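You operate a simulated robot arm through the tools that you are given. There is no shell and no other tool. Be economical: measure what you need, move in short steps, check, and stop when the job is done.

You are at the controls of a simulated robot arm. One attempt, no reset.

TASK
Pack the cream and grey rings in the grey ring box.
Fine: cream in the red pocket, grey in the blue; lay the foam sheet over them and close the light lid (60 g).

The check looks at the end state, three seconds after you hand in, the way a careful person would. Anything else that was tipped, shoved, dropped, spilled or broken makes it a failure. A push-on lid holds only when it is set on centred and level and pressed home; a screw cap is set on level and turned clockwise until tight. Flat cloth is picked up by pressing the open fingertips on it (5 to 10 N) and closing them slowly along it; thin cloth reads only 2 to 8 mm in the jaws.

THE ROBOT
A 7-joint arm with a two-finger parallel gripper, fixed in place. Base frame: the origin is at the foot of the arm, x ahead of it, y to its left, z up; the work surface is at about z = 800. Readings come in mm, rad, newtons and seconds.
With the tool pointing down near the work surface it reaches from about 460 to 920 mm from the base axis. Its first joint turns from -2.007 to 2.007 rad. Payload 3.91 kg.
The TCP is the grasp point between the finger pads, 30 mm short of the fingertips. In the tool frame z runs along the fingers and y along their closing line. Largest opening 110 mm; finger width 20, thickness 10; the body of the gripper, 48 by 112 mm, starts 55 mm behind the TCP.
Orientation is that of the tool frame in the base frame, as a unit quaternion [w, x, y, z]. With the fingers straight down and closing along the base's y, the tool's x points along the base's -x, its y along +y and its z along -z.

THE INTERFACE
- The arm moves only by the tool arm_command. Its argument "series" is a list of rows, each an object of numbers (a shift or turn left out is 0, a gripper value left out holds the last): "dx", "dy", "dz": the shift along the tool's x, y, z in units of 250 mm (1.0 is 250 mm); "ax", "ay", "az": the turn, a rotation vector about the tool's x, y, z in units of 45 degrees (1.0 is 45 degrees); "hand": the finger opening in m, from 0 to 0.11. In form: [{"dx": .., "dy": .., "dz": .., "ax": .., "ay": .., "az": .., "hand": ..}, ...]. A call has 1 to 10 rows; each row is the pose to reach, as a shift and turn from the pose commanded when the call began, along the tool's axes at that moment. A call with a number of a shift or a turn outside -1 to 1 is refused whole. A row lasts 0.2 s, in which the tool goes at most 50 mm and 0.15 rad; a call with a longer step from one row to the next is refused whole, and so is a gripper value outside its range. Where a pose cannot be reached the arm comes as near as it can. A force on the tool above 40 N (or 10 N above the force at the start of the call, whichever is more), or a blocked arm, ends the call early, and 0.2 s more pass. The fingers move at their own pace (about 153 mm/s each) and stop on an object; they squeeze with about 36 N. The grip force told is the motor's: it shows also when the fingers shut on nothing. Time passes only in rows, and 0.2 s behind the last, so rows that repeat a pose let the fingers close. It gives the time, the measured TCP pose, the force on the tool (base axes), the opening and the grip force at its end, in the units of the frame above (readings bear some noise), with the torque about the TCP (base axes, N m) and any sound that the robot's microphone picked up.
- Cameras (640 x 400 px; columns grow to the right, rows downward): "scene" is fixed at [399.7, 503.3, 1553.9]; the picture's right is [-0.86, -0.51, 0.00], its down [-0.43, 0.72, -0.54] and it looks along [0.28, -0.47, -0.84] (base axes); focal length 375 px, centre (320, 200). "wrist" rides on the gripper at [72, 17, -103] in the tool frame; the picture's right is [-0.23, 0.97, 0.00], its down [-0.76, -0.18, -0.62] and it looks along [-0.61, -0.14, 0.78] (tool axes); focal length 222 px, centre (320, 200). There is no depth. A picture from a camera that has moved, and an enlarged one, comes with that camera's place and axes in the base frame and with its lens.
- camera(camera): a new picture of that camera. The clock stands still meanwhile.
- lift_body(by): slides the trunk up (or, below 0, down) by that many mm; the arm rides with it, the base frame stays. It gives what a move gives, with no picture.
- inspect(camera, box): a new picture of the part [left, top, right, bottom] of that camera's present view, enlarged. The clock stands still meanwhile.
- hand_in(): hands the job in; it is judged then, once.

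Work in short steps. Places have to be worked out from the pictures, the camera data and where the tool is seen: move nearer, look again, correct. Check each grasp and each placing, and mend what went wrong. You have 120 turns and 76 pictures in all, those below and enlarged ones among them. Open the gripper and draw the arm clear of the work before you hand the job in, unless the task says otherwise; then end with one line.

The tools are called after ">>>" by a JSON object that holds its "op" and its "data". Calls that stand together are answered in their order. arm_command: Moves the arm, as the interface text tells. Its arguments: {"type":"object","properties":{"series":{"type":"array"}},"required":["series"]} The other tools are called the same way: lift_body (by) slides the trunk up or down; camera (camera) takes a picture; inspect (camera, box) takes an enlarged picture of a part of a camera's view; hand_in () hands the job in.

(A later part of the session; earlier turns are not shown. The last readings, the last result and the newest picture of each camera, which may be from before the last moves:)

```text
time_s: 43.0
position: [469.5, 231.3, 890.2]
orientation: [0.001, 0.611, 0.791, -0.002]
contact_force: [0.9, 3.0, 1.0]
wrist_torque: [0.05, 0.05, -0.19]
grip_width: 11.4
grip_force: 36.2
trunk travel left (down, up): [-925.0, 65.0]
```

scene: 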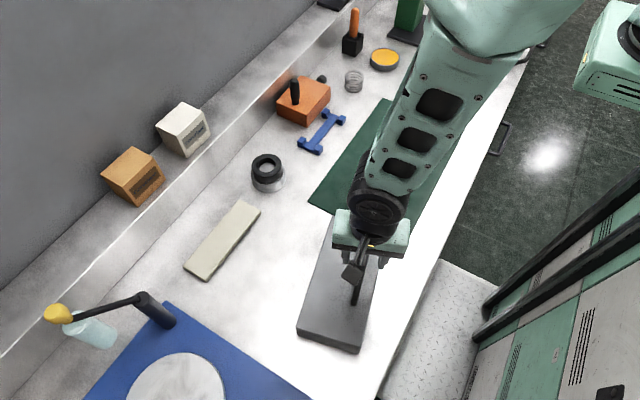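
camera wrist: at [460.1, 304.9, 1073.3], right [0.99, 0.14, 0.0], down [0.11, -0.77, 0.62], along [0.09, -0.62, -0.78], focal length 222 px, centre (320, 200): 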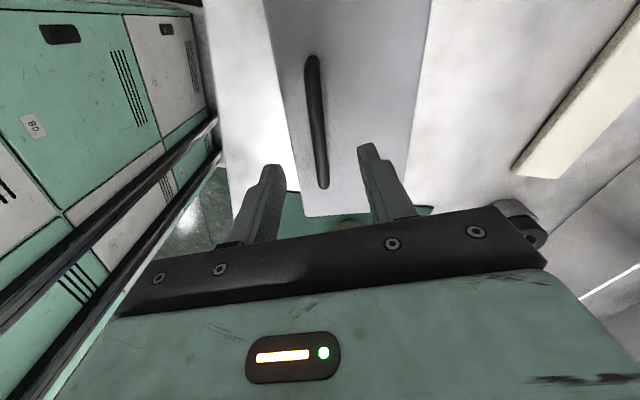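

Gripped. Arc open 40°.

>>> {"op": "arm_command", "data": {"series": [{"dy": 0.012, "dz": -0.027, "ax": 0.089}, {"dy": 0.027, "dz": -0.053, "ax": 0.178}, {"dy": 0.043, "dz": -0.078, "ax": 0.267}, {"dy": 0.06, "dz": -0.102, "ax": 0.356}, {"dy": 0.08, "dz": -0.125, "ax": 0.444}, {"dy": 0.101, "dz": -0.146, "ax": 0.533}, {"dy": 0.123, "dz": -0.165, "ax": 0.622}, {"dy": 0.146, "dz": -0.183, "ax": 0.711}, {"dy": 0.171, "dz": -0.199, "ax": 0.8}, {"dy": 0.197, "dz": -0.214, "ax": 0.889}]}}

>>> {"op": "arm_command", "data": {"series": [{"dy": 0.012, "dz": -0.027, "ax": 0.089}, {"dy": 0.027, "dz": -0.053, "ax": 0.178}, {"dy": 0.043, "dz": -0.078, "ax": 0.267}, {"dy": 0.06, "dz": -0.102, "ax": 0.356}]}}

>>> {"op": "inspect", "data": {"camera": "scene", "box": [240, 170, 420, 350]}}

```text
time_s: 45.2
position: [516.8, 242.6, 943.7]
orientation: [-0.208, 0.574, 0.744, -0.271]
contact_force: [-2.3, 2.0, 3.9]
wrist_torque: [0.21, 0.05, -0.28]
grip_width: 11.0
grip_force: 35.9
trunk travel left (down, up): [-925.0, 65.0]
```

```text
time_s: 46.2
position: [544.2, 249.4, 953.3]
orientation: [-0.286, 0.54, 0.699, -0.372]
contact_force: [0.6, 1.0, -0.4]
wrist_torque: [0.23, -0.02, -0.17]
grip_width: 10.9
grip_force: 36.0
trunk travel left (down, up): [-925.0, 65.0]
```

```text
2.22 times, centred on (330, 260) of scene
camera zoom: at [399.7, 503.3, 1553.9], right [-0.86, -0.51, 0.0], down [-0.43, 0.72, -0.54], along [0.28, -0.47, -0.84], focal length 832 px, centre (298, 67)
```

zoom: 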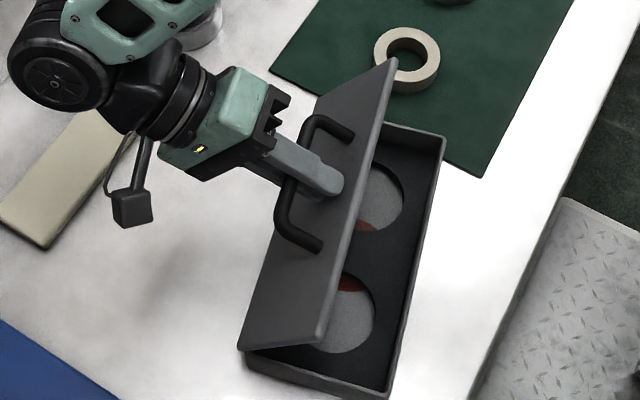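

Lid at ~58°, forces nil. Now loosen to a 15 mm cage and pivot the tool −24° about the rod.

>>> {"op": "arm_command", "data": {"series": [{"hand": 0.015}, {"hand": 0.015}, {"dy": -0.004, "ax": -0.089}, {"dy": -0.008, "ax": -0.178}, {"dy": -0.012, "dz": 0.001, "ax": -0.267}, {"dy": -0.017, "dz": 0.002, "ax": -0.356}, {"dy": -0.02, "dz": 0.003, "ax": -0.444}, {"dy": -0.024, "dz": 0.005, "ax": -0.533}]}}

>>> {"op": "inspect", "data": {"camera": "scene", "box": [240, 170, 420, 350]}}

```text
time_s: 48.0
position: [540.7, 248.2, 958.8]
orientation: [-0.167, 0.588, 0.761, -0.218]
contact_force: [-0.7, -0.7, 1.4]
wrist_torque: [0.01, -0.01, -0.02]
grip_width: 15.5
grip_force: 0.7
trunk travel left (down, up): [-925.0, 65.0]
```

```text
2.22 times, centred on (330, 260) of scene
camera zoom: at [399.7, 503.3, 1553.9], right [-0.86, -0.51, 0.0], down [-0.43, 0.72, -0.54], along [0.28, -0.47, -0.84], focal length 832 px, centre (298, 67)
```

zoom: 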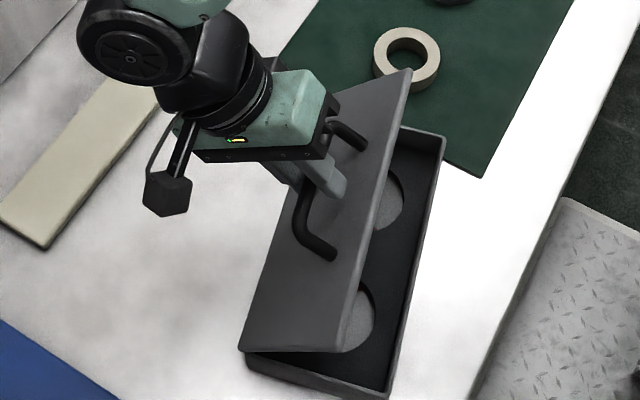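

The cage holds the lid at ~52° with the tool at 32°. Now pull the rod along its arc toward vertical.

>>> {"op": "arm_command", "data": {"series": [{"dy": 0.024, "dz": -0.028}, {"dy": 0.048, "dz": -0.052}, {"dy": 0.076, "dz": -0.075}, {"dy": 0.104, "dz": -0.094}, {"dy": 0.135, "dz": -0.111}, {"dy": 0.167, "dz": -0.126}]}}

>>> {"op": "inspect", "data": {"camera": "scene", "box": [240, 170, 420, 350]}}

```text
time_s: 49.5
position: [590.7, 261.8, 961.1]
orientation: [-0.168, 0.588, 0.76, -0.219]
contact_force: [0.5, 0.2, 1.0]
wrist_torque: [-0.01, -0.03, -0.04]
grip_width: 15.0
grip_force: 0.1
trunk travel left (down, up): [-925.0, 65.0]
```

```text
2.22 times, centred on (330, 260) of scene
camera zoom: at [399.7, 503.3, 1553.9], right [-0.86, -0.51, 0.0], down [-0.43, 0.72, -0.54], along [0.28, -0.47, -0.84], focal length 832 px, centre (298, 67)
```

zoom: 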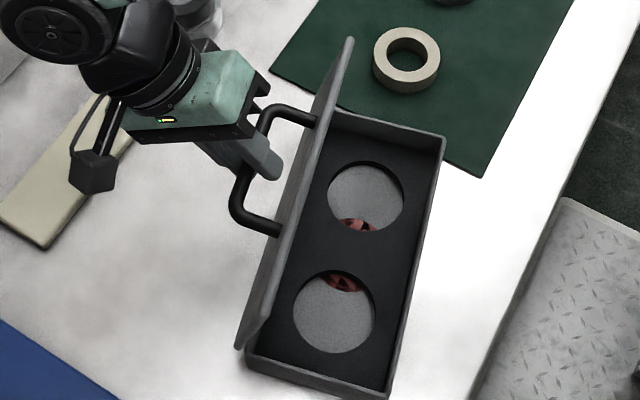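

Lid at ~83° with negligible force. Continue past vertical.

>>> {"op": "arm_command", "data": {"series": [{"dy": 0.033, "dz": -0.011}, {"dy": 0.067, "dz": -0.02}, {"dy": 0.102, "dz": -0.025}, {"dy": 0.137, "dz": -0.029}]}}

>>> {"op": "inspect", "data": {"camera": "scene", "box": [240, 170, 420, 350]}}

```text
time_s: 50.5
position: [622.2, 269.5, 950.3]
orientation: [-0.169, 0.587, 0.761, -0.218]
contact_force: [-1.0, 0.4, 0.3]
wrist_torque: [0.01, 0.02, -0.03]
grip_width: 14.9
grip_force: 0.0
trunk travel left (down, up): [-925.0, 65.0]
```

```text
2.22 times, centred on (330, 260) of scene
camera zoom: at [399.7, 503.3, 1553.9], right [-0.86, -0.51, 0.0], down [-0.43, 0.72, -0.54], along [0.28, -0.47, -0.84], focal length 832 px, centre (298, 67)
```

zoom: 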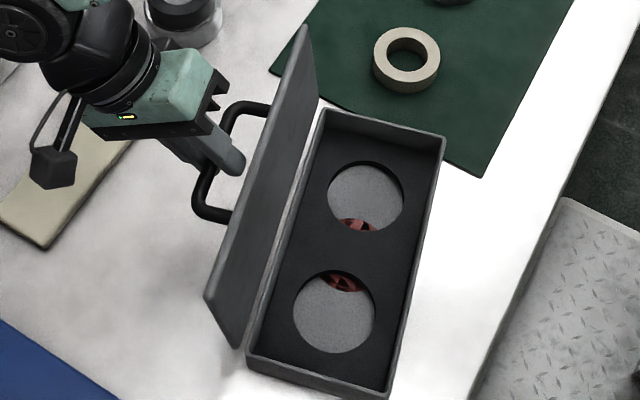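

Lid ~100°. I go 10–15° further to find whether there's a stop.

>>> {"op": "arm_command", "data": {"series": [{"dy": 0.035, "dz": 0.001}, {"dy": 0.071, "dz": 0.005}, {"dy": 0.071, "dz": 0.005}]}}

>>> {"op": "inspect", "data": {"camera": "scene", "box": [240, 170, 420, 350]}}

```text
time_s: 51.2
position: [635.3, 274.0, 938.5]
orientation: [-0.167, 0.588, 0.76, -0.219]
contact_force: [0.2, -0.7, 0.5]
wrist_torque: [-0.02, -0.03, -0.03]
grip_width: 15.0
grip_force: 0.2
trunk travel left (down, up): [-925.0, 65.0]
```

```text
2.22 times, centred on (330, 260) of scene
camera zoom: at [399.7, 503.3, 1553.9], right [-0.86, -0.51, 0.0], down [-0.43, 0.72, -0.54], along [0.28, -0.47, -0.84], focal length 832 px, centre (298, 67)
```

zoom: 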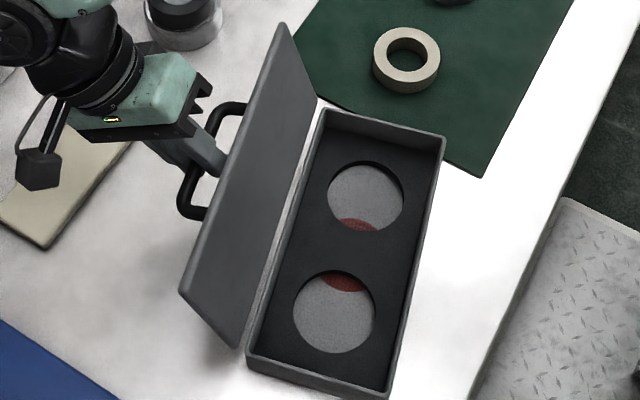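

No stop felt yet at ~112°. Another 10°.

>>> {"op": "arm_command", "data": {"series": [{"dy": 0.033, "dz": 0.006}, {"dy": 0.066, "dz": 0.015}, {"dy": 0.066, "dz": 0.015}]}}

>>> {"op": "inspect", "data": {"camera": "scene", "box": [240, 170, 420, 350]}}

```text
time_s: 52.0
position: [647.4, 276.9, 927.4]
orientation: [-0.167, 0.588, 0.76, -0.219]
contact_force: [-2.8, -0.3, 1.3]
wrist_torque: [-0.03, 0.05, -0.01]
grip_width: 16.2
grip_force: 1.2
trunk travel left (down, up): [-925.0, 65.0]
```

```text
2.22 times, centred on (330, 260) of scene
camera zoom: at [399.7, 503.3, 1553.9], right [-0.86, -0.51, 0.0], down [-0.43, 0.72, -0.54], along [0.28, -0.47, -0.84], focal length 832 px, centre (298, 67)
```

zoom: 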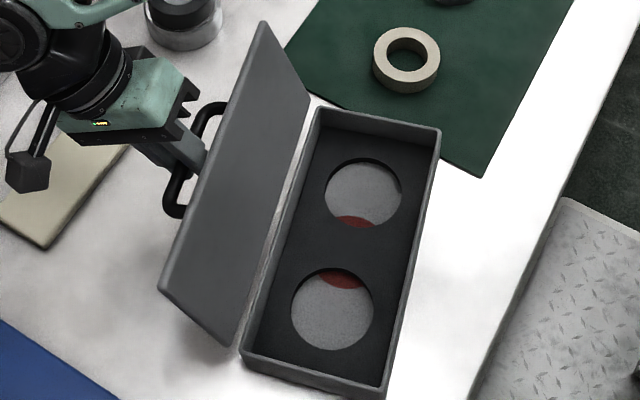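

The box nudged and −3 N appeared: the lid stop is at ≈118°. Ease back and withdraw the fingers along the tool axis.

>>> {"op": "arm_command", "data": {"series": [{"dy": -0.012, "dz": 0.0, "hand": 0.018}, {"dy": -0.012, "dz": -0.06}, {"dy": -0.012, "dz": -0.16}, {"dy": -0.012, "dz": -0.3}, {"dy": -0.012, "dz": -0.45}]}}

>>> {"op": "inspect", "data": {"camera": "scene", "box": [220, 150, 440, 360]}}

```text
time_s: 53.2
position: [683.5, 276.8, 1030.8]
orientation: [-0.169, 0.588, 0.76, -0.219]
contact_force: [1.1, -0.3, 0.4]
wrist_torque: [0.0, -0.02, -0.03]
grip_width: 18.2
grip_force: 0.1
out of reach, approached as far as the arm can: row 3, 4, 5
trunk travel left (down, up): [-925.0, 65.0]
```

```text
1.90 times, centred on (330, 255) of scene
camera zoom: at [399.7, 503.3, 1553.9], right [-0.86, -0.51, 0.0], down [-0.43, 0.72, -0.54], along [0.28, -0.47, -0.84], focal length 713 px, centre (301, 95)
```

zoom: 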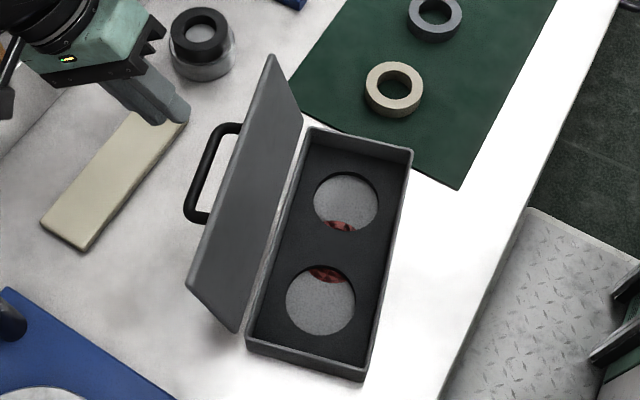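

The lid stands open on its own. Now bring the tool upright and back to yaw 0, lower the trunk to its original height later; first upright.

>>> {"op": "arm_command", "data": {"series": [{"dz": -0.05, "ax": -0.142}, {"dz": -0.1, "ax": -0.284}, {"dz": -0.1, "ax": -0.426}, {"dz": -0.1, "ax": -0.568}, {"dz": -0.1, "ax": -0.711}]}}

>>> {"op": "arm_command", "data": {"series": [{"dz": -0.1, "az": -0.167}, {"dz": -0.2, "az": -0.333}, {"dz": -0.3, "az": -0.5}, {"dz": -0.3, "az": -0.667}, {"dz": -0.3, "az": -0.833}, {"dz": -0.3, "az": -1.0}]}}

>>> {"op": "arm_command", "data": {"series": [{"az": -0.167}, {"az": -0.333}, {"az": -0.5}, {"az": -0.678}]}}

>>> {"op": "lift_body", "data": {"by": -200}}

```text
time_s: 54.5
position: [696.3, 279.9, 1050.6]
orientation: [0.002, 0.611, 0.791, 0.001]
contact_force: [-0.6, 0.7, -0.3]
wrist_torque: [0.0, 0.02, 0.02]
grip_width: 18.1
grip_force: 0.0
trunk travel left (down, up): [-925.0, 65.0]
```

```text
time_s: 55.9
position: [696.3, 281.0, 1125.9]
orientation: [-0.001, 0.26, 0.965, -0.001]
contact_force: [-0.3, -0.6, 0.3]
wrist_torque: [0.01, 0.0, -0.01]
grip_width: 18.0
grip_force: 0.0
trunk travel left (down, up): [-925.0, 65.0]
```

```text
time_s: 56.9
position: [697.2, 280.9, 1125.2]
orientation: [0.0, -0.003, 1.0, -0.001]
contact_force: [0.2, -0.3, -0.5]
wrist_torque: [-0.01, 0.0, -0.01]
grip_width: 18.3
grip_force: 0.1
trunk travel left (down, up): [-925.0, 65.0]
```

```text
time_s: 59.0
position: [697.1, 281.4, 926.0]
orientation: [0.0, -0.002, 1.0, -0.001]
contact_force: [-0.6, -0.3, -0.7]
wrist_torque: [0.0, -0.01, 0.01]
grip_width: 17.9
grip_force: 0.0
trunk travel left (down, up): [-725.0, 265.0]
```

Go up and over to view the pockets with the wrist camera.

>>> {"op": "arm_command", "data": {"series": [{"dz": -0.19}, {"dz": -0.38}, {"dz": -0.57}, {"dx": 0.18, "dz": -0.616}, {"dx": 0.36, "dy": -0.03, "dz": -0.616}, {"dx": 0.54, "dy": -0.06, "dz": -0.616}, {"dx": 0.72, "dy": -0.09, "dz": -0.616}, {"dx": 0.868, "dy": -0.12, "dz": -0.616}]}}

>>> {"op": "camera", "data": {"camera": "wrist"}}

>>> {"op": "inspect", "data": {"camera": "scene", "box": [290, 200, 380, 350]}}

```text
time_s: 60.8
position: [479.6, 250.5, 1081.0]
orientation: [0.0, -0.001, 1.0, -0.001]
contact_force: [1.1, 0.3, 0.3]
wrist_torque: [-0.03, 0.04, -0.03]
grip_width: 18.2
grip_force: 0.0
trunk travel left (down, up): [-725.0, 265.0]
```

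```text
31 pictures are left
camera wrist: at [405.9, 267.0, 1183.0], right [0.22, 0.97, 0.0], down [0.76, -0.17, 0.62], along [0.61, -0.14, -0.78], focal length 222 px, centre (320, 200)
```

wrist: 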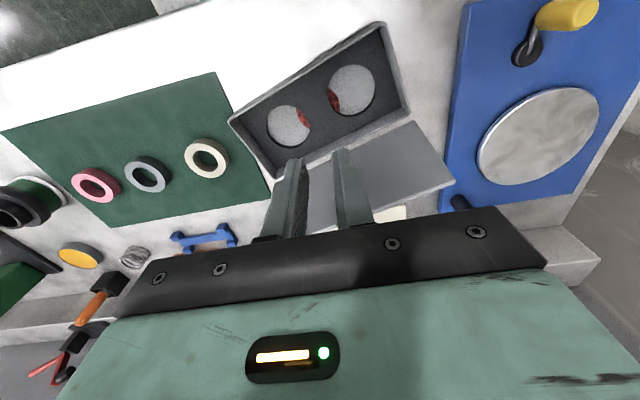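

```text
2.67 times, centred on (335, 275) of scene
camera zoom: at [399.7, 503.3, 1553.9], right [-0.86, -0.51, 0.0], down [-0.43, 0.72, -0.54], along [0.28, -0.47, -0.84], focal length 999 px, centre (280, 0)
```

zoom: 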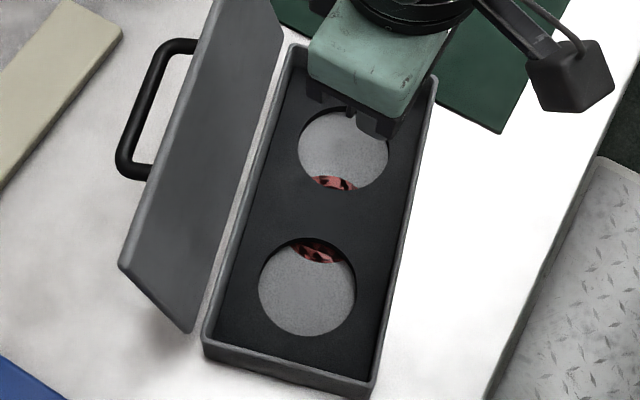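

Zoom on the pockets from the wrist camera.

>>> {"op": "inspect", "data": {"camera": "wrist", "box": [230, 20, 420, 180]}}

```text
2.50 times, centred on (325, 100) of wrist
camera zoom: at [405.9, 267.0, 1183.0], right [0.22, 0.97, 0.0], down [0.76, -0.17, 0.62], along [0.61, -0.14, -0.78], focal length 555 px, centre (308, 450)
```

zoom: 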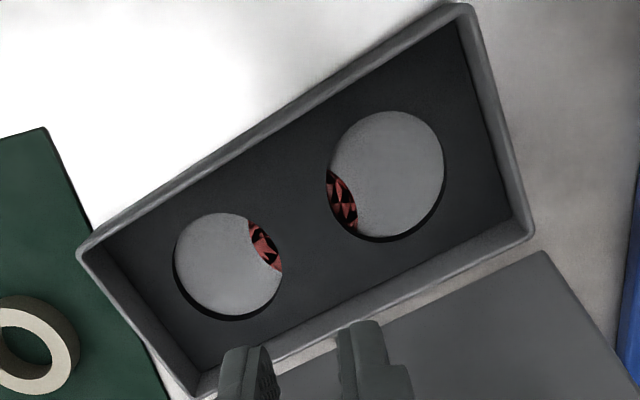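

A red patch spans the middle under the insert with a flickering pattern; I need a closer look to find which pocket is red and which blue. Move lower and look.

>>> {"op": "arm_command", "data": {"series": [{"dz": 0.16, "dy": 0.0}, {"dz": 0.32, "dx": 0.08}, {"dz": 0.4, "dx": 0.12}]}}

>>> {"op": "inspect", "data": {"camera": "wrist", "box": [180, 0, 460, 180]}}

```text
time_s: 61.6
position: [448.5, 250.7, 979.4]
orientation: [-0.001, -0.001, 1.0, 0.0]
contact_force: [-0.3, -1.0, -0.2]
wrist_torque: [0.02, 0.0, -0.02]
grip_width: 18.1
grip_force: 0.0
trunk travel left (down, up): [-725.0, 265.0]
```

```text
2.22 times, centred on (320, 90) of wrist
camera zoom: at [376.3, 267.3, 1082.6], right [0.22, 0.97, 0.0], down [0.76, -0.18, 0.62], along [0.61, -0.14, -0.78], focal length 494 px, centre (320, 444)
```

zoom: 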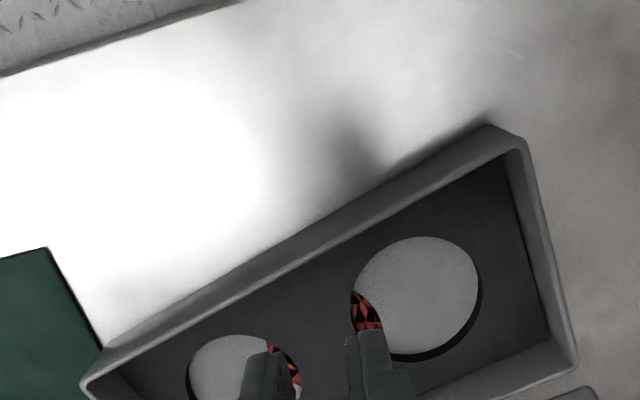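

>>> {"op": "inspect", "data": {"camera": "scene", "box": [315, 230, 365, 310]}}

>>> {"op": "inspect", "data": {"camera": "wrist", "box": [280, 110, 400, 180]}}

```text
5.00 times, centred on (340, 270) of scene
camera zoom: at [399.7, 503.3, 1553.9], right [-0.86, -0.51, 0.0], down [-0.43, 0.72, -0.54], along [0.28, -0.47, -0.84], focal length 1873 px, centre (220, -150)
```

zoom: 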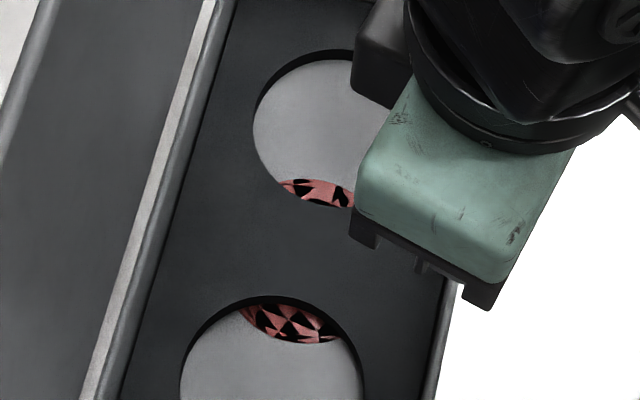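

```text
5.33 times, centred on (340, 145) of wrist
camera zoom: at [376.3, 267.3, 1082.6], right [0.22, 0.97, 0.0], down [0.76, -0.18, 0.62], along [0.61, -0.14, -0.78], focal length 1185 px, centre (213, 493)
```

zoom: 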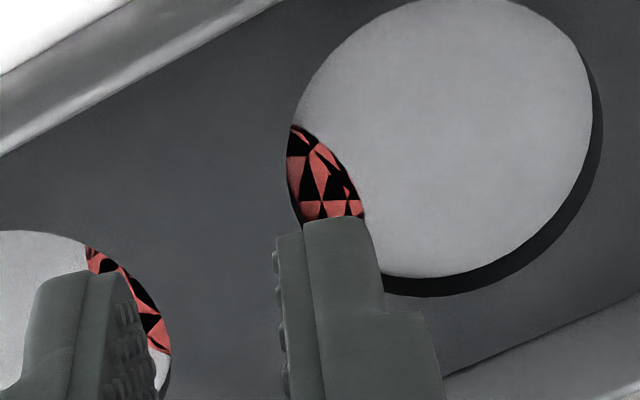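

The red patch is visible at both inner pocket edges, which is ambiguous. I'll view from the opposite side (camera at −y looking +y) for any blue marker.

>>> {"op": "arm_command", "data": {"series": [{"az": -0.167, "dz": -0.04, "dx": -0.03, "dy": -0.02}, {"az": -0.333, "dz": -0.08, "dx": -0.06, "dy": -0.04}, {"az": -0.5, "dz": -0.12, "dx": -0.1, "dy": -0.06}, {"az": -0.667, "dz": -0.12, "dx": -0.14, "dy": -0.08}, {"az": -0.833, "dz": -0.12, "dx": -0.18, "dy": -0.1}, {"az": -1.0, "dz": -0.12, "dx": -0.2, "dy": -0.1}]}}

>>> {"op": "arm_command", "data": {"series": [{"az": -0.167}, {"az": -0.333}, {"az": -0.5}, {"az": -0.667}, {"az": -0.833}, {"az": -1.0}]}}

>>> {"op": "camera", "data": {"camera": "wrist"}}

```text
time_s: 63.0
position: [500.3, 225.9, 1009.7]
orientation: [-0.001, -0.385, 0.923, -0.001]
contact_force: [0.3, -0.1, 0.0]
wrist_torque: [-0.01, -0.02, 0.0]
grip_width: 18.1
grip_force: 0.1
trunk travel left (down, up): [-725.0, 265.0]
```

```text
time_s: 64.4
position: [499.9, 226.1, 1010.0]
orientation: [0.0, 0.709, -0.705, 0.001]
contact_force: [-0.4, 0.8, 0.4]
wrist_torque: [0.02, -0.04, 0.03]
grip_width: 17.9
grip_force: 0.0
trunk travel left (down, up): [-725.0, 265.0]
```

```text
25 pictures are left
camera wrist: at [482.9, 152.7, 1113.7], right [-0.97, 0.22, 0.0], down [0.17, 0.76, 0.62], along [0.14, 0.61, -0.78], focal length 222 px, centre (320, 200)
```

wrist: 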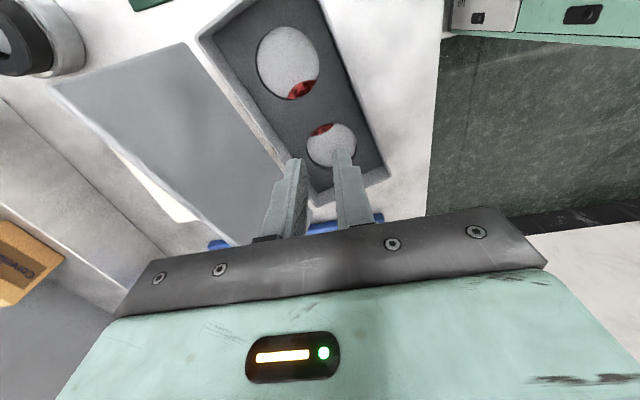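

>>> {"op": "inspect", "data": {"camera": "wrist", "box": [240, 10, 370, 175]}}

```text
2.42 times, centred on (305, 92) of wrist
camera zoom: at [482.9, 152.7, 1113.7], right [-0.97, 0.22, 0.0], down [0.17, 0.76, 0.62], along [0.14, 0.61, -0.78], focal length 538 px, centre (356, 461)
```

zoom: 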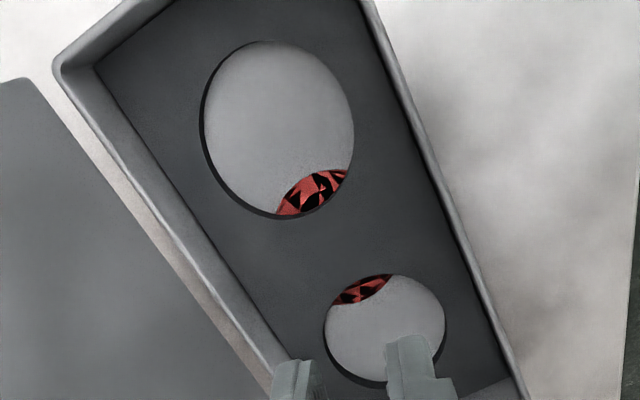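

No blue seen yet. I go close above the box centre for a detailed look at the patches.

>>> {"op": "arm_command", "data": {"series": [{"dz": 0.15, "dx": 0.03}, {"dz": 0.3, "dx": 0.06}, {"dz": 0.42, "dx": 0.092}, {"dz": 0.5, "dx": 0.092}]}}

>>> {"op": "camera", "data": {"camera": "wrist"}}

```text
time_s: 65.4
position: [500.9, 201.6, 884.4]
orientation: [0.0, 0.708, -0.706, 0.0]
contact_force: [-0.3, 0.2, 0.5]
wrist_torque: [0.01, -0.03, 0.0]
grip_width: 18.0
grip_force: 0.1
trunk travel left (down, up): [-725.0, 265.0]
```

```text
23 pictures are left
camera wrist: at [483.7, 129.2, 988.1], right [-0.97, 0.22, 0.0], down [0.17, 0.76, 0.62], along [0.14, 0.61, -0.78], focal length 222 px, centre (320, 200)
```

wrist: 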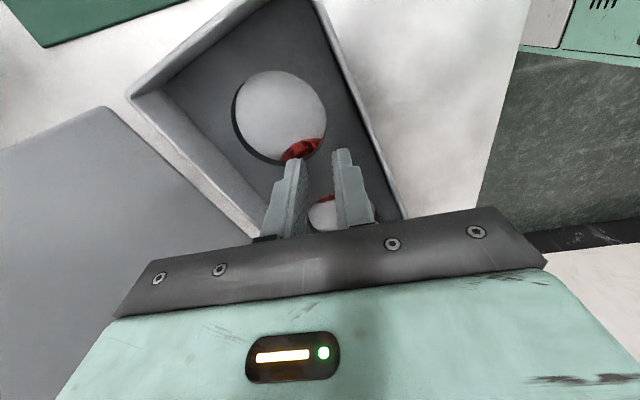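

>>> {"op": "inspect", "data": {"camera": "wrist", "box": [270, 120, 350, 170]}}

```text
8.00 times, centred on (310, 145) of wrist
camera zoom: at [483.7, 129.2, 988.1], right [-0.97, 0.22, 0.0], down [0.17, 0.76, 0.62], along [0.14, 0.61, -0.78], focal length 1777 px, centre (400, 640)
```

zoom: 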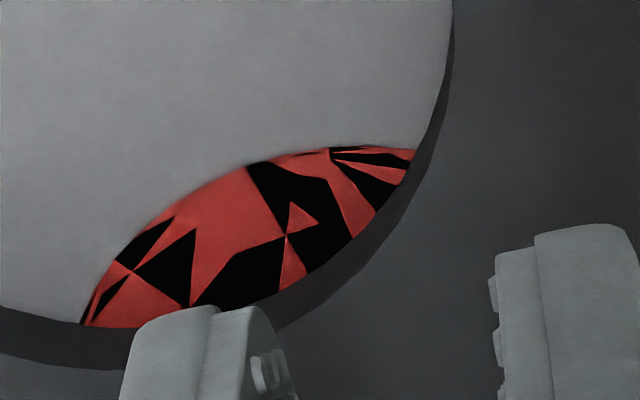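

Both colour discs appear rendered coincident at the box centre, so colour can't be told directly; the consistent left-to-right reading (seen from the box front, like the mat's ring order) is red = left (+y), blue = right (−y). I proceed with that. Rise and turn to yaw −14.5° (closing along the box's length).

>>> {"op": "arm_command", "data": {"series": [{"dz": -0.18}, {"dz": -0.36}, {"dz": -0.5}, {"dz": -0.5, "az": 0.167}, {"dz": -0.5, "az": 0.333}, {"dz": -0.5, "az": 0.5}, {"dz": -0.5, "az": 0.667}, {"dz": -0.5, "az": 0.833}, {"dz": -0.5, "az": 1.0, "hand": 0.11}]}}

>>> {"op": "arm_command", "data": {"series": [{"az": 0.167}, {"az": 0.333}, {"az": 0.5}, {"az": 0.678}]}}

```text
time_s: 67.4
position: [499.8, 201.8, 1010.9]
orientation: [-0.001, -0.383, 0.924, -0.001]
contact_force: [0.2, -0.1, -0.6]
wrist_torque: [-0.02, -0.02, -0.02]
grip_width: 109.9
grip_force: 0.1
trunk travel left (down, up): [-725.0, 265.0]
```

```text
time_s: 68.4
position: [500.7, 202.6, 1011.3]
orientation: [-0.001, -0.126, 0.992, -0.002]
contact_force: [-0.4, 0.1, -0.1]
wrist_torque: [-0.01, 0.0, 0.01]
grip_width: 109.9
grip_force: 0.1
trunk travel left (down, up): [-725.0, 265.0]
```

Move over the cream ring (≈553,18).

>>> {"op": "arm_command", "data": {"series": [{"dx": -0.003, "dy": -0.153, "dz": 0.05}, {"dx": -0.007, "dy": -0.306, "dz": 0.1}, {"dx": -0.01, "dy": -0.459, "dz": 0.17}, {"dx": -0.014, "dy": -0.612, "dz": 0.25}, {"dx": -0.017, "dy": -0.765, "dz": 0.32}]}}

>>> {"op": "camera", "data": {"camera": "wrist"}}

>>> {"op": "inspect", "data": {"camera": "scene", "box": [310, 140, 430, 240]}}

```text
time_s: 69.6
position: [552.9, 18.1, 931.3]
orientation: [0.0, -0.127, 0.992, -0.001]
contact_force: [-0.1, -0.6, 0.2]
wrist_torque: [0.0, -0.01, -0.01]
grip_width: 110.0
grip_force: 0.0
trunk travel left (down, up): [-725.0, 265.0]
```

```text
21 pictures are left
camera wrist: at [477.2, 15.7, 1034.1], right [-0.03, 1.0, 0.0], down [0.78, 0.02, 0.62], along [0.62, 0.02, -0.78], focal length 222 px, centre (320, 200)
```

wrist: 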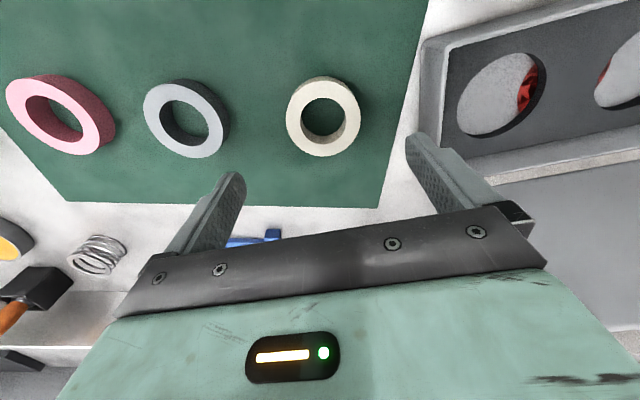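

```text
4.00 times, centred on (370, 190) of scene
camera zoom: at [399.7, 503.3, 1553.9], right [-0.86, -0.51, 0.0], down [-0.43, 0.72, -0.54], along [0.28, -0.47, -0.84], focal length 1498 px, centre (120, 240)
```

zoom: 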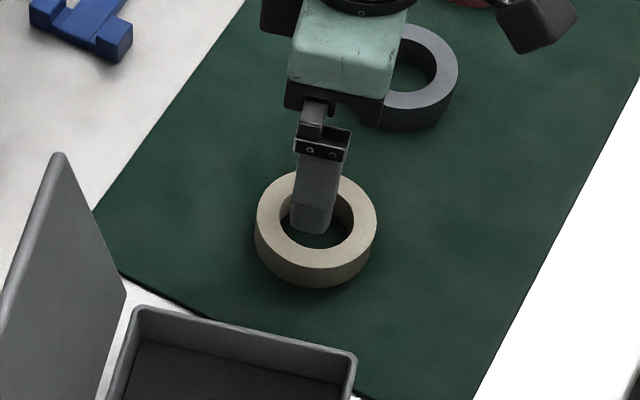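

Cream ring centre ≈(549,18), top ≈z 825. Descend to grip its upper 10–12 mm and close.

>>> {"op": "arm_command", "data": {"series": [{"dx": 0.015, "dy": 0.004, "dz": 0.15}, {"dx": 0.015, "dy": 0.004, "dz": 0.28}, {"dx": 0.015, "dy": 0.004, "dz": 0.34}, {"dx": 0.015, "dy": 0.004, "dz": 0.34, "hand": 0.085}, {"dx": 0.015, "dy": 0.004, "dz": 0.34, "hand": 0.07}, {"dx": 0.015, "dy": 0.004, "dz": 0.34, "hand": 0.055}, {"dx": 0.015, "dy": 0.004, "dz": 0.34, "hand": 0.05}]}}

>>> {"op": "camera", "data": {"camera": "wrist"}}

```text
time_s: 71.2
position: [548.2, 16.7, 846.1]
orientation: [0.0, -0.128, 0.992, -0.001]
contact_force: [-0.3, 0.0, -0.2]
wrist_torque: [0.07, -0.03, 0.04]
grip_width: 69.0
grip_force: 36.1
trunk travel left (down, up): [-725.0, 265.0]
```

```text
19 pictures are left
camera wrist: at [474.2, 15.3, 949.3], right [-0.03, 1.0, 0.0], down [0.78, 0.02, 0.62], along [0.62, 0.02, -0.78], focal length 222 px, centre (320, 200)
```

wrist: 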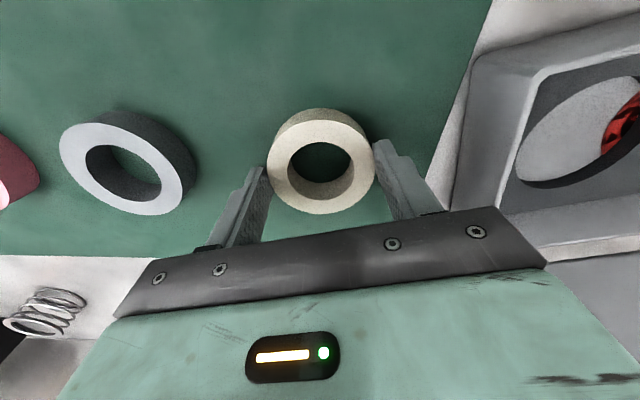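

Cream ring gripped at 69 mm, centred within ~2 mm. Lift 90 mm and carry toward the left (+y) pocket.

>>> {"op": "arm_command", "data": {"series": [{"dz": -0.12}, {"dz": -0.26}, {"dz": -0.36}, {"dy": 0.17, "dx": -0.02, "dz": -0.36}, {"dy": 0.34, "dx": -0.05, "dz": -0.36}, {"dy": 0.51, "dx": -0.07, "dz": -0.36}, {"dy": 0.68, "dx": -0.1, "dz": -0.36}, {"dy": 0.84, "dx": -0.12, "dz": -0.36}, {"dy": 0.98, "dx": -0.145, "dz": -0.36}]}}

>>> {"op": "arm_command", "data": {"series": [{"dy": 0.05}, {"dy": 0.11}, {"dy": 0.11}]}}

>>> {"op": "camera", "data": {"camera": "wrist"}}

```text
time_s: 73.2
position: [521.4, 264.3, 935.6]
orientation: [0.0, -0.127, 0.992, -0.001]
contact_force: [0.2, -0.6, -2.2]
wrist_torque: [0.0, -0.02, 0.0]
grip_width: 69.2
grip_force: 36.6
trunk travel left (down, up): [-725.0, 265.0]
```

```text
time_s: 74.0
position: [515.2, 291.5, 934.5]
orientation: [0.001, -0.127, 0.992, -0.001]
contact_force: [0.7, -0.4, -3.2]
wrist_torque: [-0.02, -0.01, -0.04]
grip_width: 69.0
grip_force: 36.2
trunk travel left (down, up): [-725.0, 265.0]
```

```text
18 pictures are left
camera wrist: at [439.9, 289.0, 1037.5], right [-0.03, 1.0, 0.0], down [0.78, 0.02, 0.62], along [0.62, 0.01, -0.78], focal length 222 px, centre (320, 200)
```

wrist: 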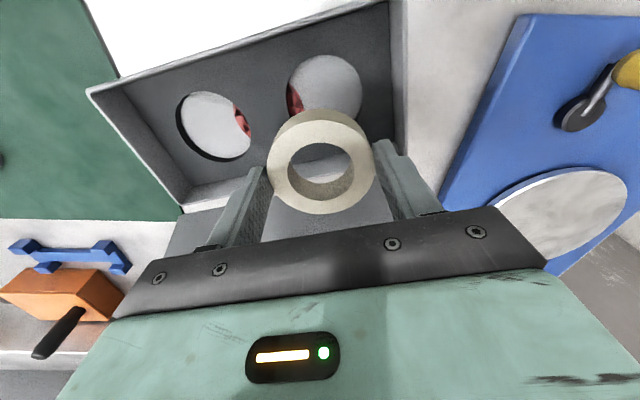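

Combining views at insert height ≈812: right pocket ≈(528,182), left ≈(496,294). Move over the left pocket and lower to just above it.

>>> {"op": "arm_command", "data": {"series": [{"dx": 0.04, "dy": 0.015, "dz": 0.05}, {"dx": 0.068, "dy": 0.026, "dz": 0.13}, {"dx": 0.068, "dy": 0.026, "dz": 0.21}, {"dx": 0.068, "dy": 0.026, "dz": 0.264}]}}

>>> {"op": "camera", "data": {"camera": "wrist"}}

>>> {"op": "inspect", "data": {"camera": "scene", "box": [290, 230, 380, 350]}}

```text
time_s: 75.0
position: [496.2, 293.6, 868.6]
orientation: [0.0, -0.127, 0.992, 0.0]
contact_force: [-0.2, 0.8, -2.2]
wrist_torque: [0.01, 0.01, -0.02]
grip_width: 68.9
grip_force: 36.4
trunk travel left (down, up): [-725.0, 265.0]
```

```text
17 pictures are left
camera wrist: at [420.9, 290.7, 972.2], right [-0.03, 1.0, 0.0], down [0.78, 0.02, 0.62], along [0.62, 0.02, -0.78], focal length 222 px, centre (320, 200)
```

wrist: 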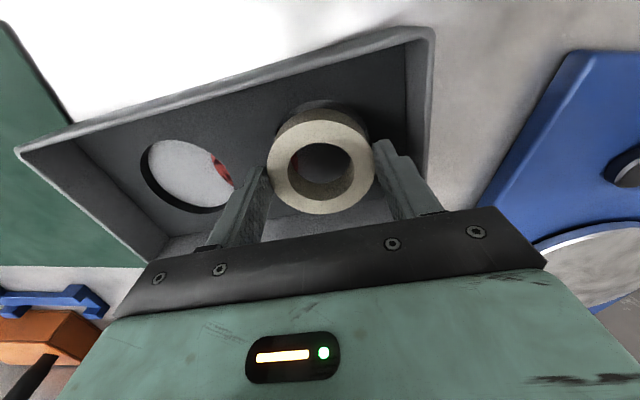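

```text
3.33 times, centred on (335, 290) of scene
camera zoom: at [399.7, 503.3, 1553.9], right [-0.86, -0.51, 0.0], down [-0.43, 0.72, -0.54], along [0.28, -0.47, -0.84], focal length 1248 px, centre (270, -100)
```

zoom: 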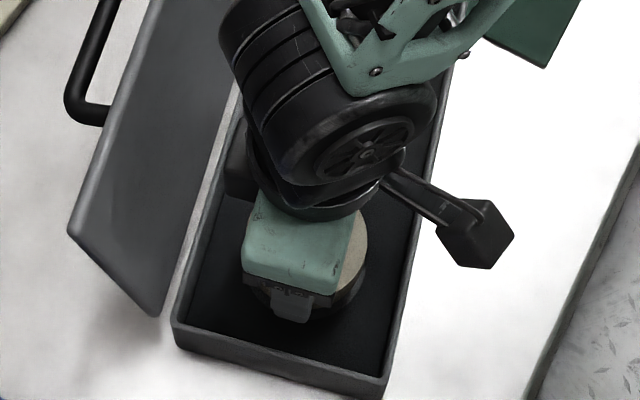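

Zoom on the ring/pocket edge.

>>> {"op": "inspect", "data": {"camera": "wrist", "box": [250, 80, 400, 220]}}

```text
2.86 times, centred on (325, 150) of wrist
camera zoom: at [420.9, 290.7, 972.2], right [-0.03, 1.0, 0.0], down [0.78, 0.02, 0.62], along [0.62, 0.02, -0.78], focal length 635 px, centre (306, 343)
```

zoom: 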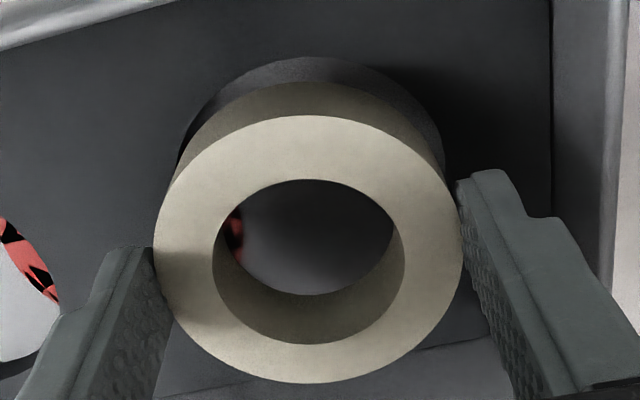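

Ring centre (496.9,293.3) vs pocket (498.4,295.0): shift ~(+1.5,+1.7) mm and lower gently into the pocket.

>>> {"op": "arm_command", "data": {"series": [{"dx": -0.0075, "dy": 0.005, "dz": 0.02}, {"dx": -0.0075, "dy": 0.005, "dz": 0.045}, {"dx": -0.0075, "dy": 0.005, "dz": 0.06}, {"dx": -0.0075, "dy": 0.005, "dz": 0.07}, {"dx": -0.0075, "dy": 0.005, "dz": 0.08}, {"dx": -0.0075, "dy": 0.005, "dz": 0.088}]}}

```text
time_s: 76.4
position: [496.9, 294.8, 847.7]
orientation: [0.0, -0.127, 0.992, -0.001]
contact_force: [-1.6, -5.0, 10.3]
wrist_torque: [0.17, 0.19, 0.05]
grip_width: 68.9
grip_force: 35.8
trunk travel left (down, up): [-725.0, 265.0]
```

Contact at TCP 847.7. Check whether it's in the pocket or on the edge.

>>> {"op": "inspect", "data": {"camera": "wrist", "box": [250, 80, 400, 220]}}

```text
2.86 times, centred on (325, 150) of wrist
camera zoom: at [423.1, 292.3, 951.3], right [-0.03, 1.0, 0.0], down [0.78, 0.02, 0.62], along [0.62, 0.02, -0.78], focal length 635 px, centre (306, 343)
```

zoom: 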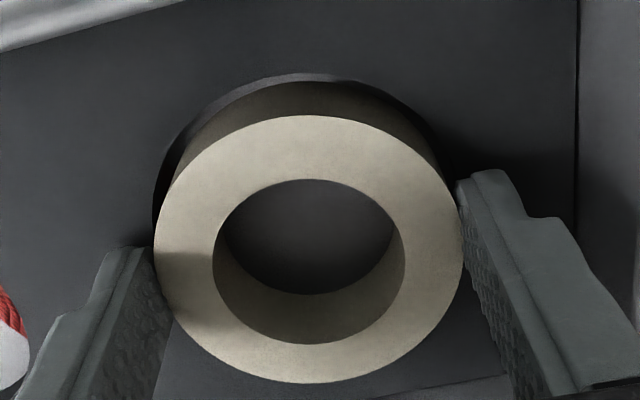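

The ring catches on the +y edge (reaction −5 N in y). Raise 4 mm, shift (−1.2,−1.5), lower again.

>>> {"op": "arm_command", "data": {"series": [{"dz": -0.016}, {"dx": 0.006, "dy": -0.005, "dz": -0.016}, {"dx": 0.006, "dy": -0.005, "dz": -0.006}, {"dx": 0.006, "dy": -0.005, "dz": 0.004}, {"dx": 0.006, "dy": -0.005, "dz": 0.014}, {"dx": 0.006, "dy": -0.005, "dz": 0.024}]}}

```text
time_s: 77.8
position: [498.6, 293.5, 846.9]
orientation: [0.001, -0.127, 0.992, 0.0]
contact_force: [-4.0, -6.8, 22.9]
wrist_torque: [-1.05, -0.06, -0.28]
grip_width: 68.7
grip_force: 36.2
trunk travel left (down, up): [-725.0, 265.0]
stopped in row 6: the force on the tool passed its limit at 46 N (the readings are from after the stop); the commanded pose is now the measured one
```

Contact is at the −y fingertip (46 mm off-centre): the fingertips touch the insert, so the ring is likely in the pocket. Back off 1.5 mm, open slightly and lift away.

>>> {"op": "arm_command", "data": {"series": [{"dz": -0.006}, {"dz": -0.006, "hand": 0.076}, {"dz": -0.006, "hand": 0.076}, {"dz": -0.08}, {"dz": -0.2}, {"dz": -0.32}]}}

>>> {"op": "camera", "data": {"camera": "wrist"}}

```text
time_s: 79.2
position: [497.3, 293.8, 924.2]
orientation: [0.001, -0.128, 0.992, -0.001]
contact_force: [0.7, 0.2, 0.5]
wrist_torque: [-0.01, 0.04, 0.02]
grip_width: 75.9
grip_force: 0.1
trunk travel left (down, up): [-725.0, 265.0]
```

```text
13 pictures are left
camera wrist: at [423.7, 291.7, 1027.3], right [-0.03, 1.0, 0.0], down [0.78, 0.02, 0.62], along [0.62, 0.02, -0.78], focal length 222 px, centre (320, 200)
```

wrist: 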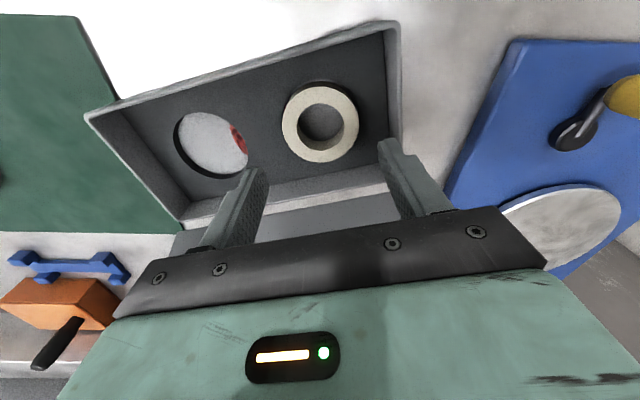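

The cream ring sits in the left pocket. Now fetch the grey ring at ≈(553.5,−111.5).

>>> {"op": "arm_command", "data": {"series": [{"dz": -0.06, "hand": 0.11}, {"dx": 0.019, "dy": -0.163, "dz": -0.06}, {"dx": 0.038, "dy": -0.327, "dz": -0.06}, {"dx": 0.057, "dy": -0.49, "dz": -0.06}, {"dx": 0.076, "dy": -0.653, "dz": -0.06}, {"dx": 0.095, "dy": -0.817, "dz": -0.06}, {"dx": 0.113, "dy": -0.98, "dz": -0.06}]}}

>>> {"op": "arm_command", "data": {"series": [{"dx": 0.019, "dy": -0.161}, {"dx": 0.038, "dy": -0.322}, {"dx": 0.056, "dy": -0.484}, {"dx": 0.075, "dy": -0.645}, {"dx": 0.075, "dy": -0.645, "dz": 0.06}]}}

>>> {"op": "camera", "data": {"camera": "wrist"}}

```text
time_s: 80.8
position: [531.9, 50.0, 938.6]
orientation: [0.001, -0.127, 0.992, 0.0]
contact_force: [0.5, -0.1, 0.1]
wrist_torque: [-0.03, 0.02, 0.01]
grip_width: 110.0
grip_force: 0.0
trunk travel left (down, up): [-725.0, 265.0]
```

```text
time_s: 82.0
position: [555.9, -111.3, 924.7]
orientation: [0.001, -0.128, 0.992, 0.001]
contact_force: [0.1, -0.1, 0.1]
wrist_torque: [0.01, -0.04, 0.01]
grip_width: 110.0
grip_force: 0.0
trunk travel left (down, up): [-725.0, 265.0]
```

```text
12 pictures are left
camera wrist: at [480.3, -113.6, 1027.9], right [-0.03, 1.0, 0.0], down [0.78, 0.02, 0.63], along [0.63, 0.02, -0.78], focal length 222 px, centre (320, 200)
```

wrist: 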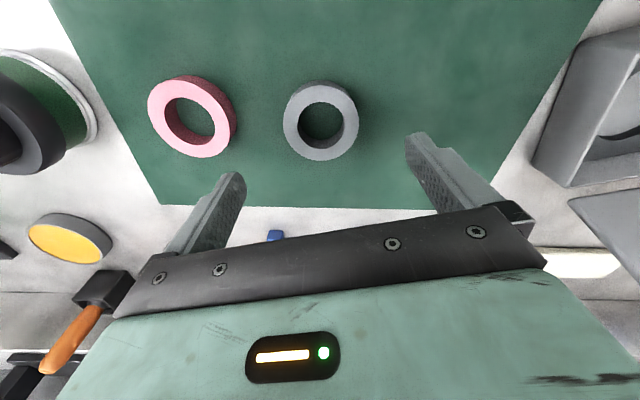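

Grey ring at ≈(553,−111). Descend (gripping slightly higher, TCP 850) and close.

>>> {"op": "arm_command", "data": {"series": [{"dx": 0.009, "dy": 0.004, "dz": 0.14}, {"dx": 0.009, "dy": 0.004, "dz": 0.25}, {"dx": 0.009, "dy": 0.004, "dz": 0.299}, {"dx": 0.009, "dy": 0.004, "dz": 0.299, "hand": 0.085}, {"dx": 0.009, "dy": 0.004, "dz": 0.299, "hand": 0.07}, {"dx": 0.009, "dy": 0.004, "dz": 0.299, "hand": 0.055}, {"dx": 0.009, "dy": 0.004, "dz": 0.299, "hand": 0.05}]}}

>>> {"op": "arm_command", "data": {"series": [{"dz": -0.12}, {"dz": -0.24}, {"dz": -0.36}, {"dy": 0.16, "dx": -0.02, "dz": -0.36}, {"dy": 0.33, "dx": -0.04, "dz": -0.36}, {"dy": 0.5, "dx": -0.06, "dz": -0.36}, {"dy": 0.67, "dx": -0.09, "dz": -0.36}, {"dy": 0.84, "dx": -0.11, "dz": -0.36}, {"dy": 0.98, "dx": -0.13, "dz": -0.36}]}}

```text
time_s: 83.6
position: [552.7, -110.9, 849.8]
orientation: [0.001, -0.127, 0.992, 0.0]
contact_force: [-0.3, 0.4, -0.1]
wrist_torque: [-0.01, -0.01, 0.02]
grip_width: 68.8
grip_force: 36.7
trunk travel left (down, up): [-725.0, 265.0]
```

```text
time_s: 85.6
position: [524.1, 133.3, 939.1]
orientation: [0.0, -0.126, 0.992, 0.0]
contact_force: [0.7, -0.4, -1.1]
wrist_torque: [0.01, 0.04, 0.01]
grip_width: 68.7
grip_force: 36.0
trunk travel left (down, up): [-725.0, 265.0]
```

Grey ring held (68.8 mm). Hover over the right pocket ≈(527,181) and look.

>>> {"op": "arm_command", "data": {"series": [{"dx": -0.03, "dy": 0.09}, {"dx": -0.059, "dy": 0.182}, {"dx": -0.059, "dy": 0.182, "dz": 0.13}, {"dx": -0.059, "dy": 0.182, "dz": 0.23}, {"dx": -0.059, "dy": 0.182, "dz": 0.256}]}}

>>> {"op": "inspect", "data": {"camera": "wrist", "box": [240, 60, 480, 220]}}

```text
time_s: 86.8
position: [525.3, 182.6, 875.0]
orientation: [0.0, -0.127, 0.992, 0.0]
contact_force: [0.6, 0.2, -1.6]
wrist_torque: [-0.01, 0.03, -0.01]
grip_width: 68.9
grip_force: 36.2
trunk travel left (down, up): [-725.0, 265.0]
```

```text
2.50 times, centred on (360, 140) of wrist
camera zoom: at [449.9, 180.4, 977.9], right [-0.03, 1.0, 0.0], down [0.78, 0.02, 0.62], along [0.62, 0.02, -0.78], focal length 555 px, centre (220, 350)
```

zoom: 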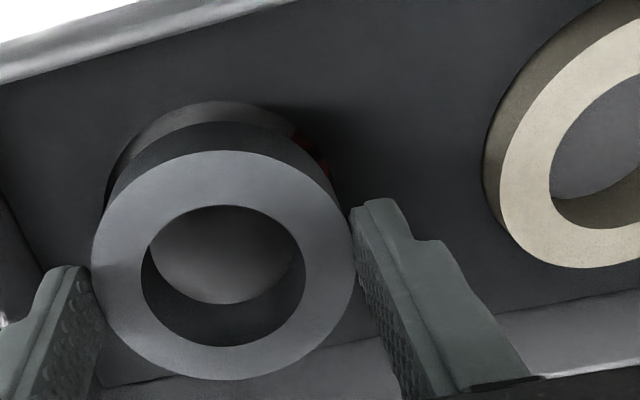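

Pocket ≈(528.5,181.8), ring ≈(526.9,183.4); shift (+1.6,−1.6) and lower gently (floor expected at TCP ≈851).

>>> {"op": "arm_command", "data": {"series": [{"dx": -0.0046, "dy": -0.008, "dz": 0.02}, {"dx": -0.0046, "dy": -0.008, "dz": 0.045}, {"dx": -0.0046, "dy": -0.008, "dz": 0.06}, {"dx": -0.0046, "dy": -0.008, "dz": 0.072}, {"dx": -0.0046, "dy": -0.008, "dz": 0.082}, {"dx": -0.0046, "dy": -0.008, "dz": 0.09}, {"dx": -0.0046, "dy": -0.008, "dz": 0.094}]}}

```text
time_s: 88.4
position: [527.0, 181.0, 851.7]
orientation: [0.001, -0.127, 0.992, 0.0]
contact_force: [-0.5, -0.2, -1.0]
wrist_torque: [0.05, 0.04, -0.01]
grip_width: 69.0
grip_force: 36.1
trunk travel left (down, up): [-725.0, 265.0]
```

No resistance: it has entered the pocket. Lower 2 mm more and release.

>>> {"op": "arm_command", "data": {"series": [{"dz": 0.006}, {"dz": 0.01}, {"dz": 0.01, "hand": 0.076}, {"dz": 0.01, "hand": 0.076}, {"dz": -0.08}, {"dz": -0.2}, {"dz": -0.36}]}}

>>> {"op": "inspect", "data": {"camera": "wrist", "box": [240, 40, 500, 210]}}

```text
time_s: 90.0
position: [527.5, 180.2, 942.7]
orientation: [0.001, -0.127, 0.992, 0.0]
contact_force: [-0.3, 0.6, 0.0]
wrist_torque: [0.02, -0.02, 0.01]
grip_width: 75.8
grip_force: 0.1
trunk travel left (down, up): [-725.0, 265.0]
```

```text
2.35 times, centred on (370, 125) of wrist
camera zoom: at [452.1, 178.3, 1045.5], right [-0.03, 1.0, 0.0], down [0.78, 0.02, 0.62], along [0.62, 0.02, -0.78], focal length 523 px, centre (202, 376)
```

zoom: 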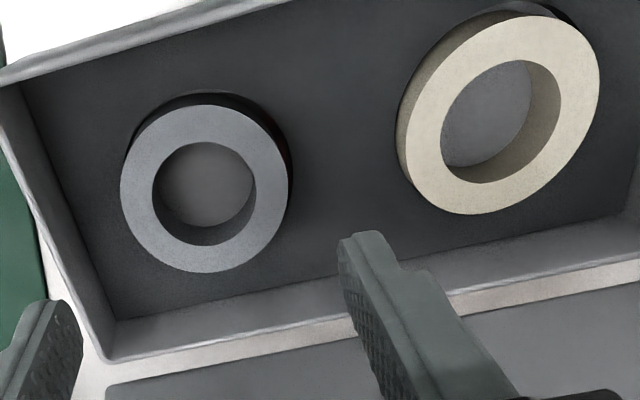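

Both rings are seated in their pockets. Next, the foam at ≈(781,281): rise, rotate to close along x, and go over it.

>>> {"op": "arm_command", "data": {"series": [{"dz": -0.15, "az": 0.1}, {"dz": -0.3, "az": 0.25}, {"dz": -0.42, "az": 0.42}, {"dz": -0.42, "az": 0.6}, {"dz": -0.42, "az": 0.78}, {"dz": -0.42, "az": 0.9}, {"dz": -0.42, "az": 1.0}]}}

>>> {"op": "arm_command", "data": {"series": [{"dx": -0.096, "dy": 0.123, "az": 0.143}, {"dx": -0.191, "dy": 0.247, "az": 0.286}, {"dx": -0.287, "dy": 0.37, "az": 0.429}, {"dx": -0.383, "dy": 0.494, "az": 0.571}, {"dx": -0.479, "dy": 0.617, "az": 0.714}, {"dx": -0.574, "dy": 0.741, "az": 0.857}, {"dx": -0.67, "dy": 0.864, "az": 1.0, "hand": 0.085}]}}

>>> {"op": "arm_command", "data": {"series": [{"az": 0.161, "dz": 0.1}, {"az": 0.322, "dz": 0.25}, {"az": 0.322, "dz": 0.4}, {"az": 0.322, "dz": 0.48}]}}

>>> {"op": "camera", "data": {"camera": "wrist"}}

```text
time_s: 91.6
position: [527.0, 181.1, 1047.3]
orientation: [0.002, 0.262, 0.965, 0.001]
contact_force: [0.2, 0.4, 0.6]
wrist_torque: [0.01, -0.01, -0.02]
grip_width: 75.9
grip_force: 0.0
trunk travel left (down, up): [-725.0, 265.0]
```

```text
time_s: 93.2
position: [779.7, 282.2, 1047.9]
orientation: [0.001, 0.613, 0.79, 0.001]
contact_force: [0.2, 0.8, 0.1]
wrist_torque: [-0.03, -0.05, 0.01]
grip_width: 85.2
grip_force: 0.1
trunk travel left (down, up): [-725.0, 265.0]
```

```text
time_s: 94.2
position: [779.7, 282.8, 926.9]
orientation: [0.0, 0.706, 0.708, 0.001]
contact_force: [-0.3, 0.1, -0.1]
wrist_torque: [0.0, -0.01, -0.02]
grip_width: 85.0
grip_force: 0.0
trunk travel left (down, up): [-725.0, 265.0]
```

```text
9 pictures are left
camera wrist: at [796.5, 354.4, 1030.1], right [0.97, -0.23, 0.0], down [-0.18, -0.76, 0.62], along [-0.14, -0.61, -0.78], focal length 222 px, centre (320, 200)
```

wrist: 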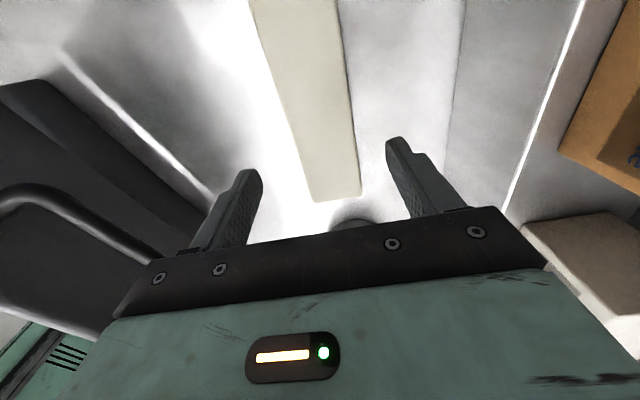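

Foam spans x≈750–809, yaw ≈0, centred under the jaws. Descend with tips ~4 mm above the table and close slowly.

>>> {"op": "arm_command", "data": {"series": [{"dz": 0.15}, {"dz": 0.28}, {"dz": 0.35}, {"dz": 0.37}, {"dz": 0.37, "hand": 0.075}, {"dz": 0.37, "hand": 0.068}, {"dz": 0.37, "hand": 0.063}, {"dz": 0.37, "hand": 0.058}, {"dz": 0.37, "hand": 0.058}]}}

```text
time_s: 96.2
position: [780.2, 282.5, 833.9]
orientation: [0.001, 0.706, 0.708, 0.0]
contact_force: [0.6, -0.8, 0.6]
wrist_torque: [0.02, -0.02, -0.04]
grip_width: 62.3
grip_force: 35.8
trunk travel left (down, up): [-725.0, 265.0]
```

Gripped at 62 mm. Lift and check.

>>> {"op": "arm_command", "data": {"series": [{"dz": -0.06}, {"dz": -0.16}, {"dz": -0.32}, {"dz": -0.5}, {"dz": -0.68}, {"dz": -0.85}]}}

>>> {"op": "camera", "data": {"camera": "scene"}}

```text
time_s: 97.6
position: [778.1, 282.8, 1049.1]
orientation: [0.0, 0.706, 0.708, 0.001]
contact_force: [1.5, -0.1, -1.2]
wrist_torque: [0.03, 0.02, -0.06]
grip_width: 62.3
grip_force: 36.0
trunk travel left (down, up): [-725.0, 265.0]
```

```text
8 pictures are left
```

scene: 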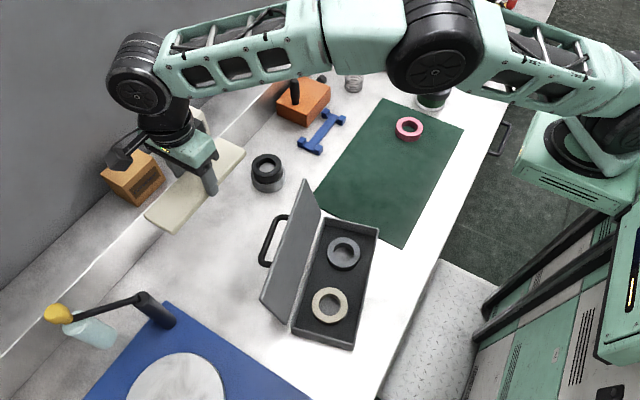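

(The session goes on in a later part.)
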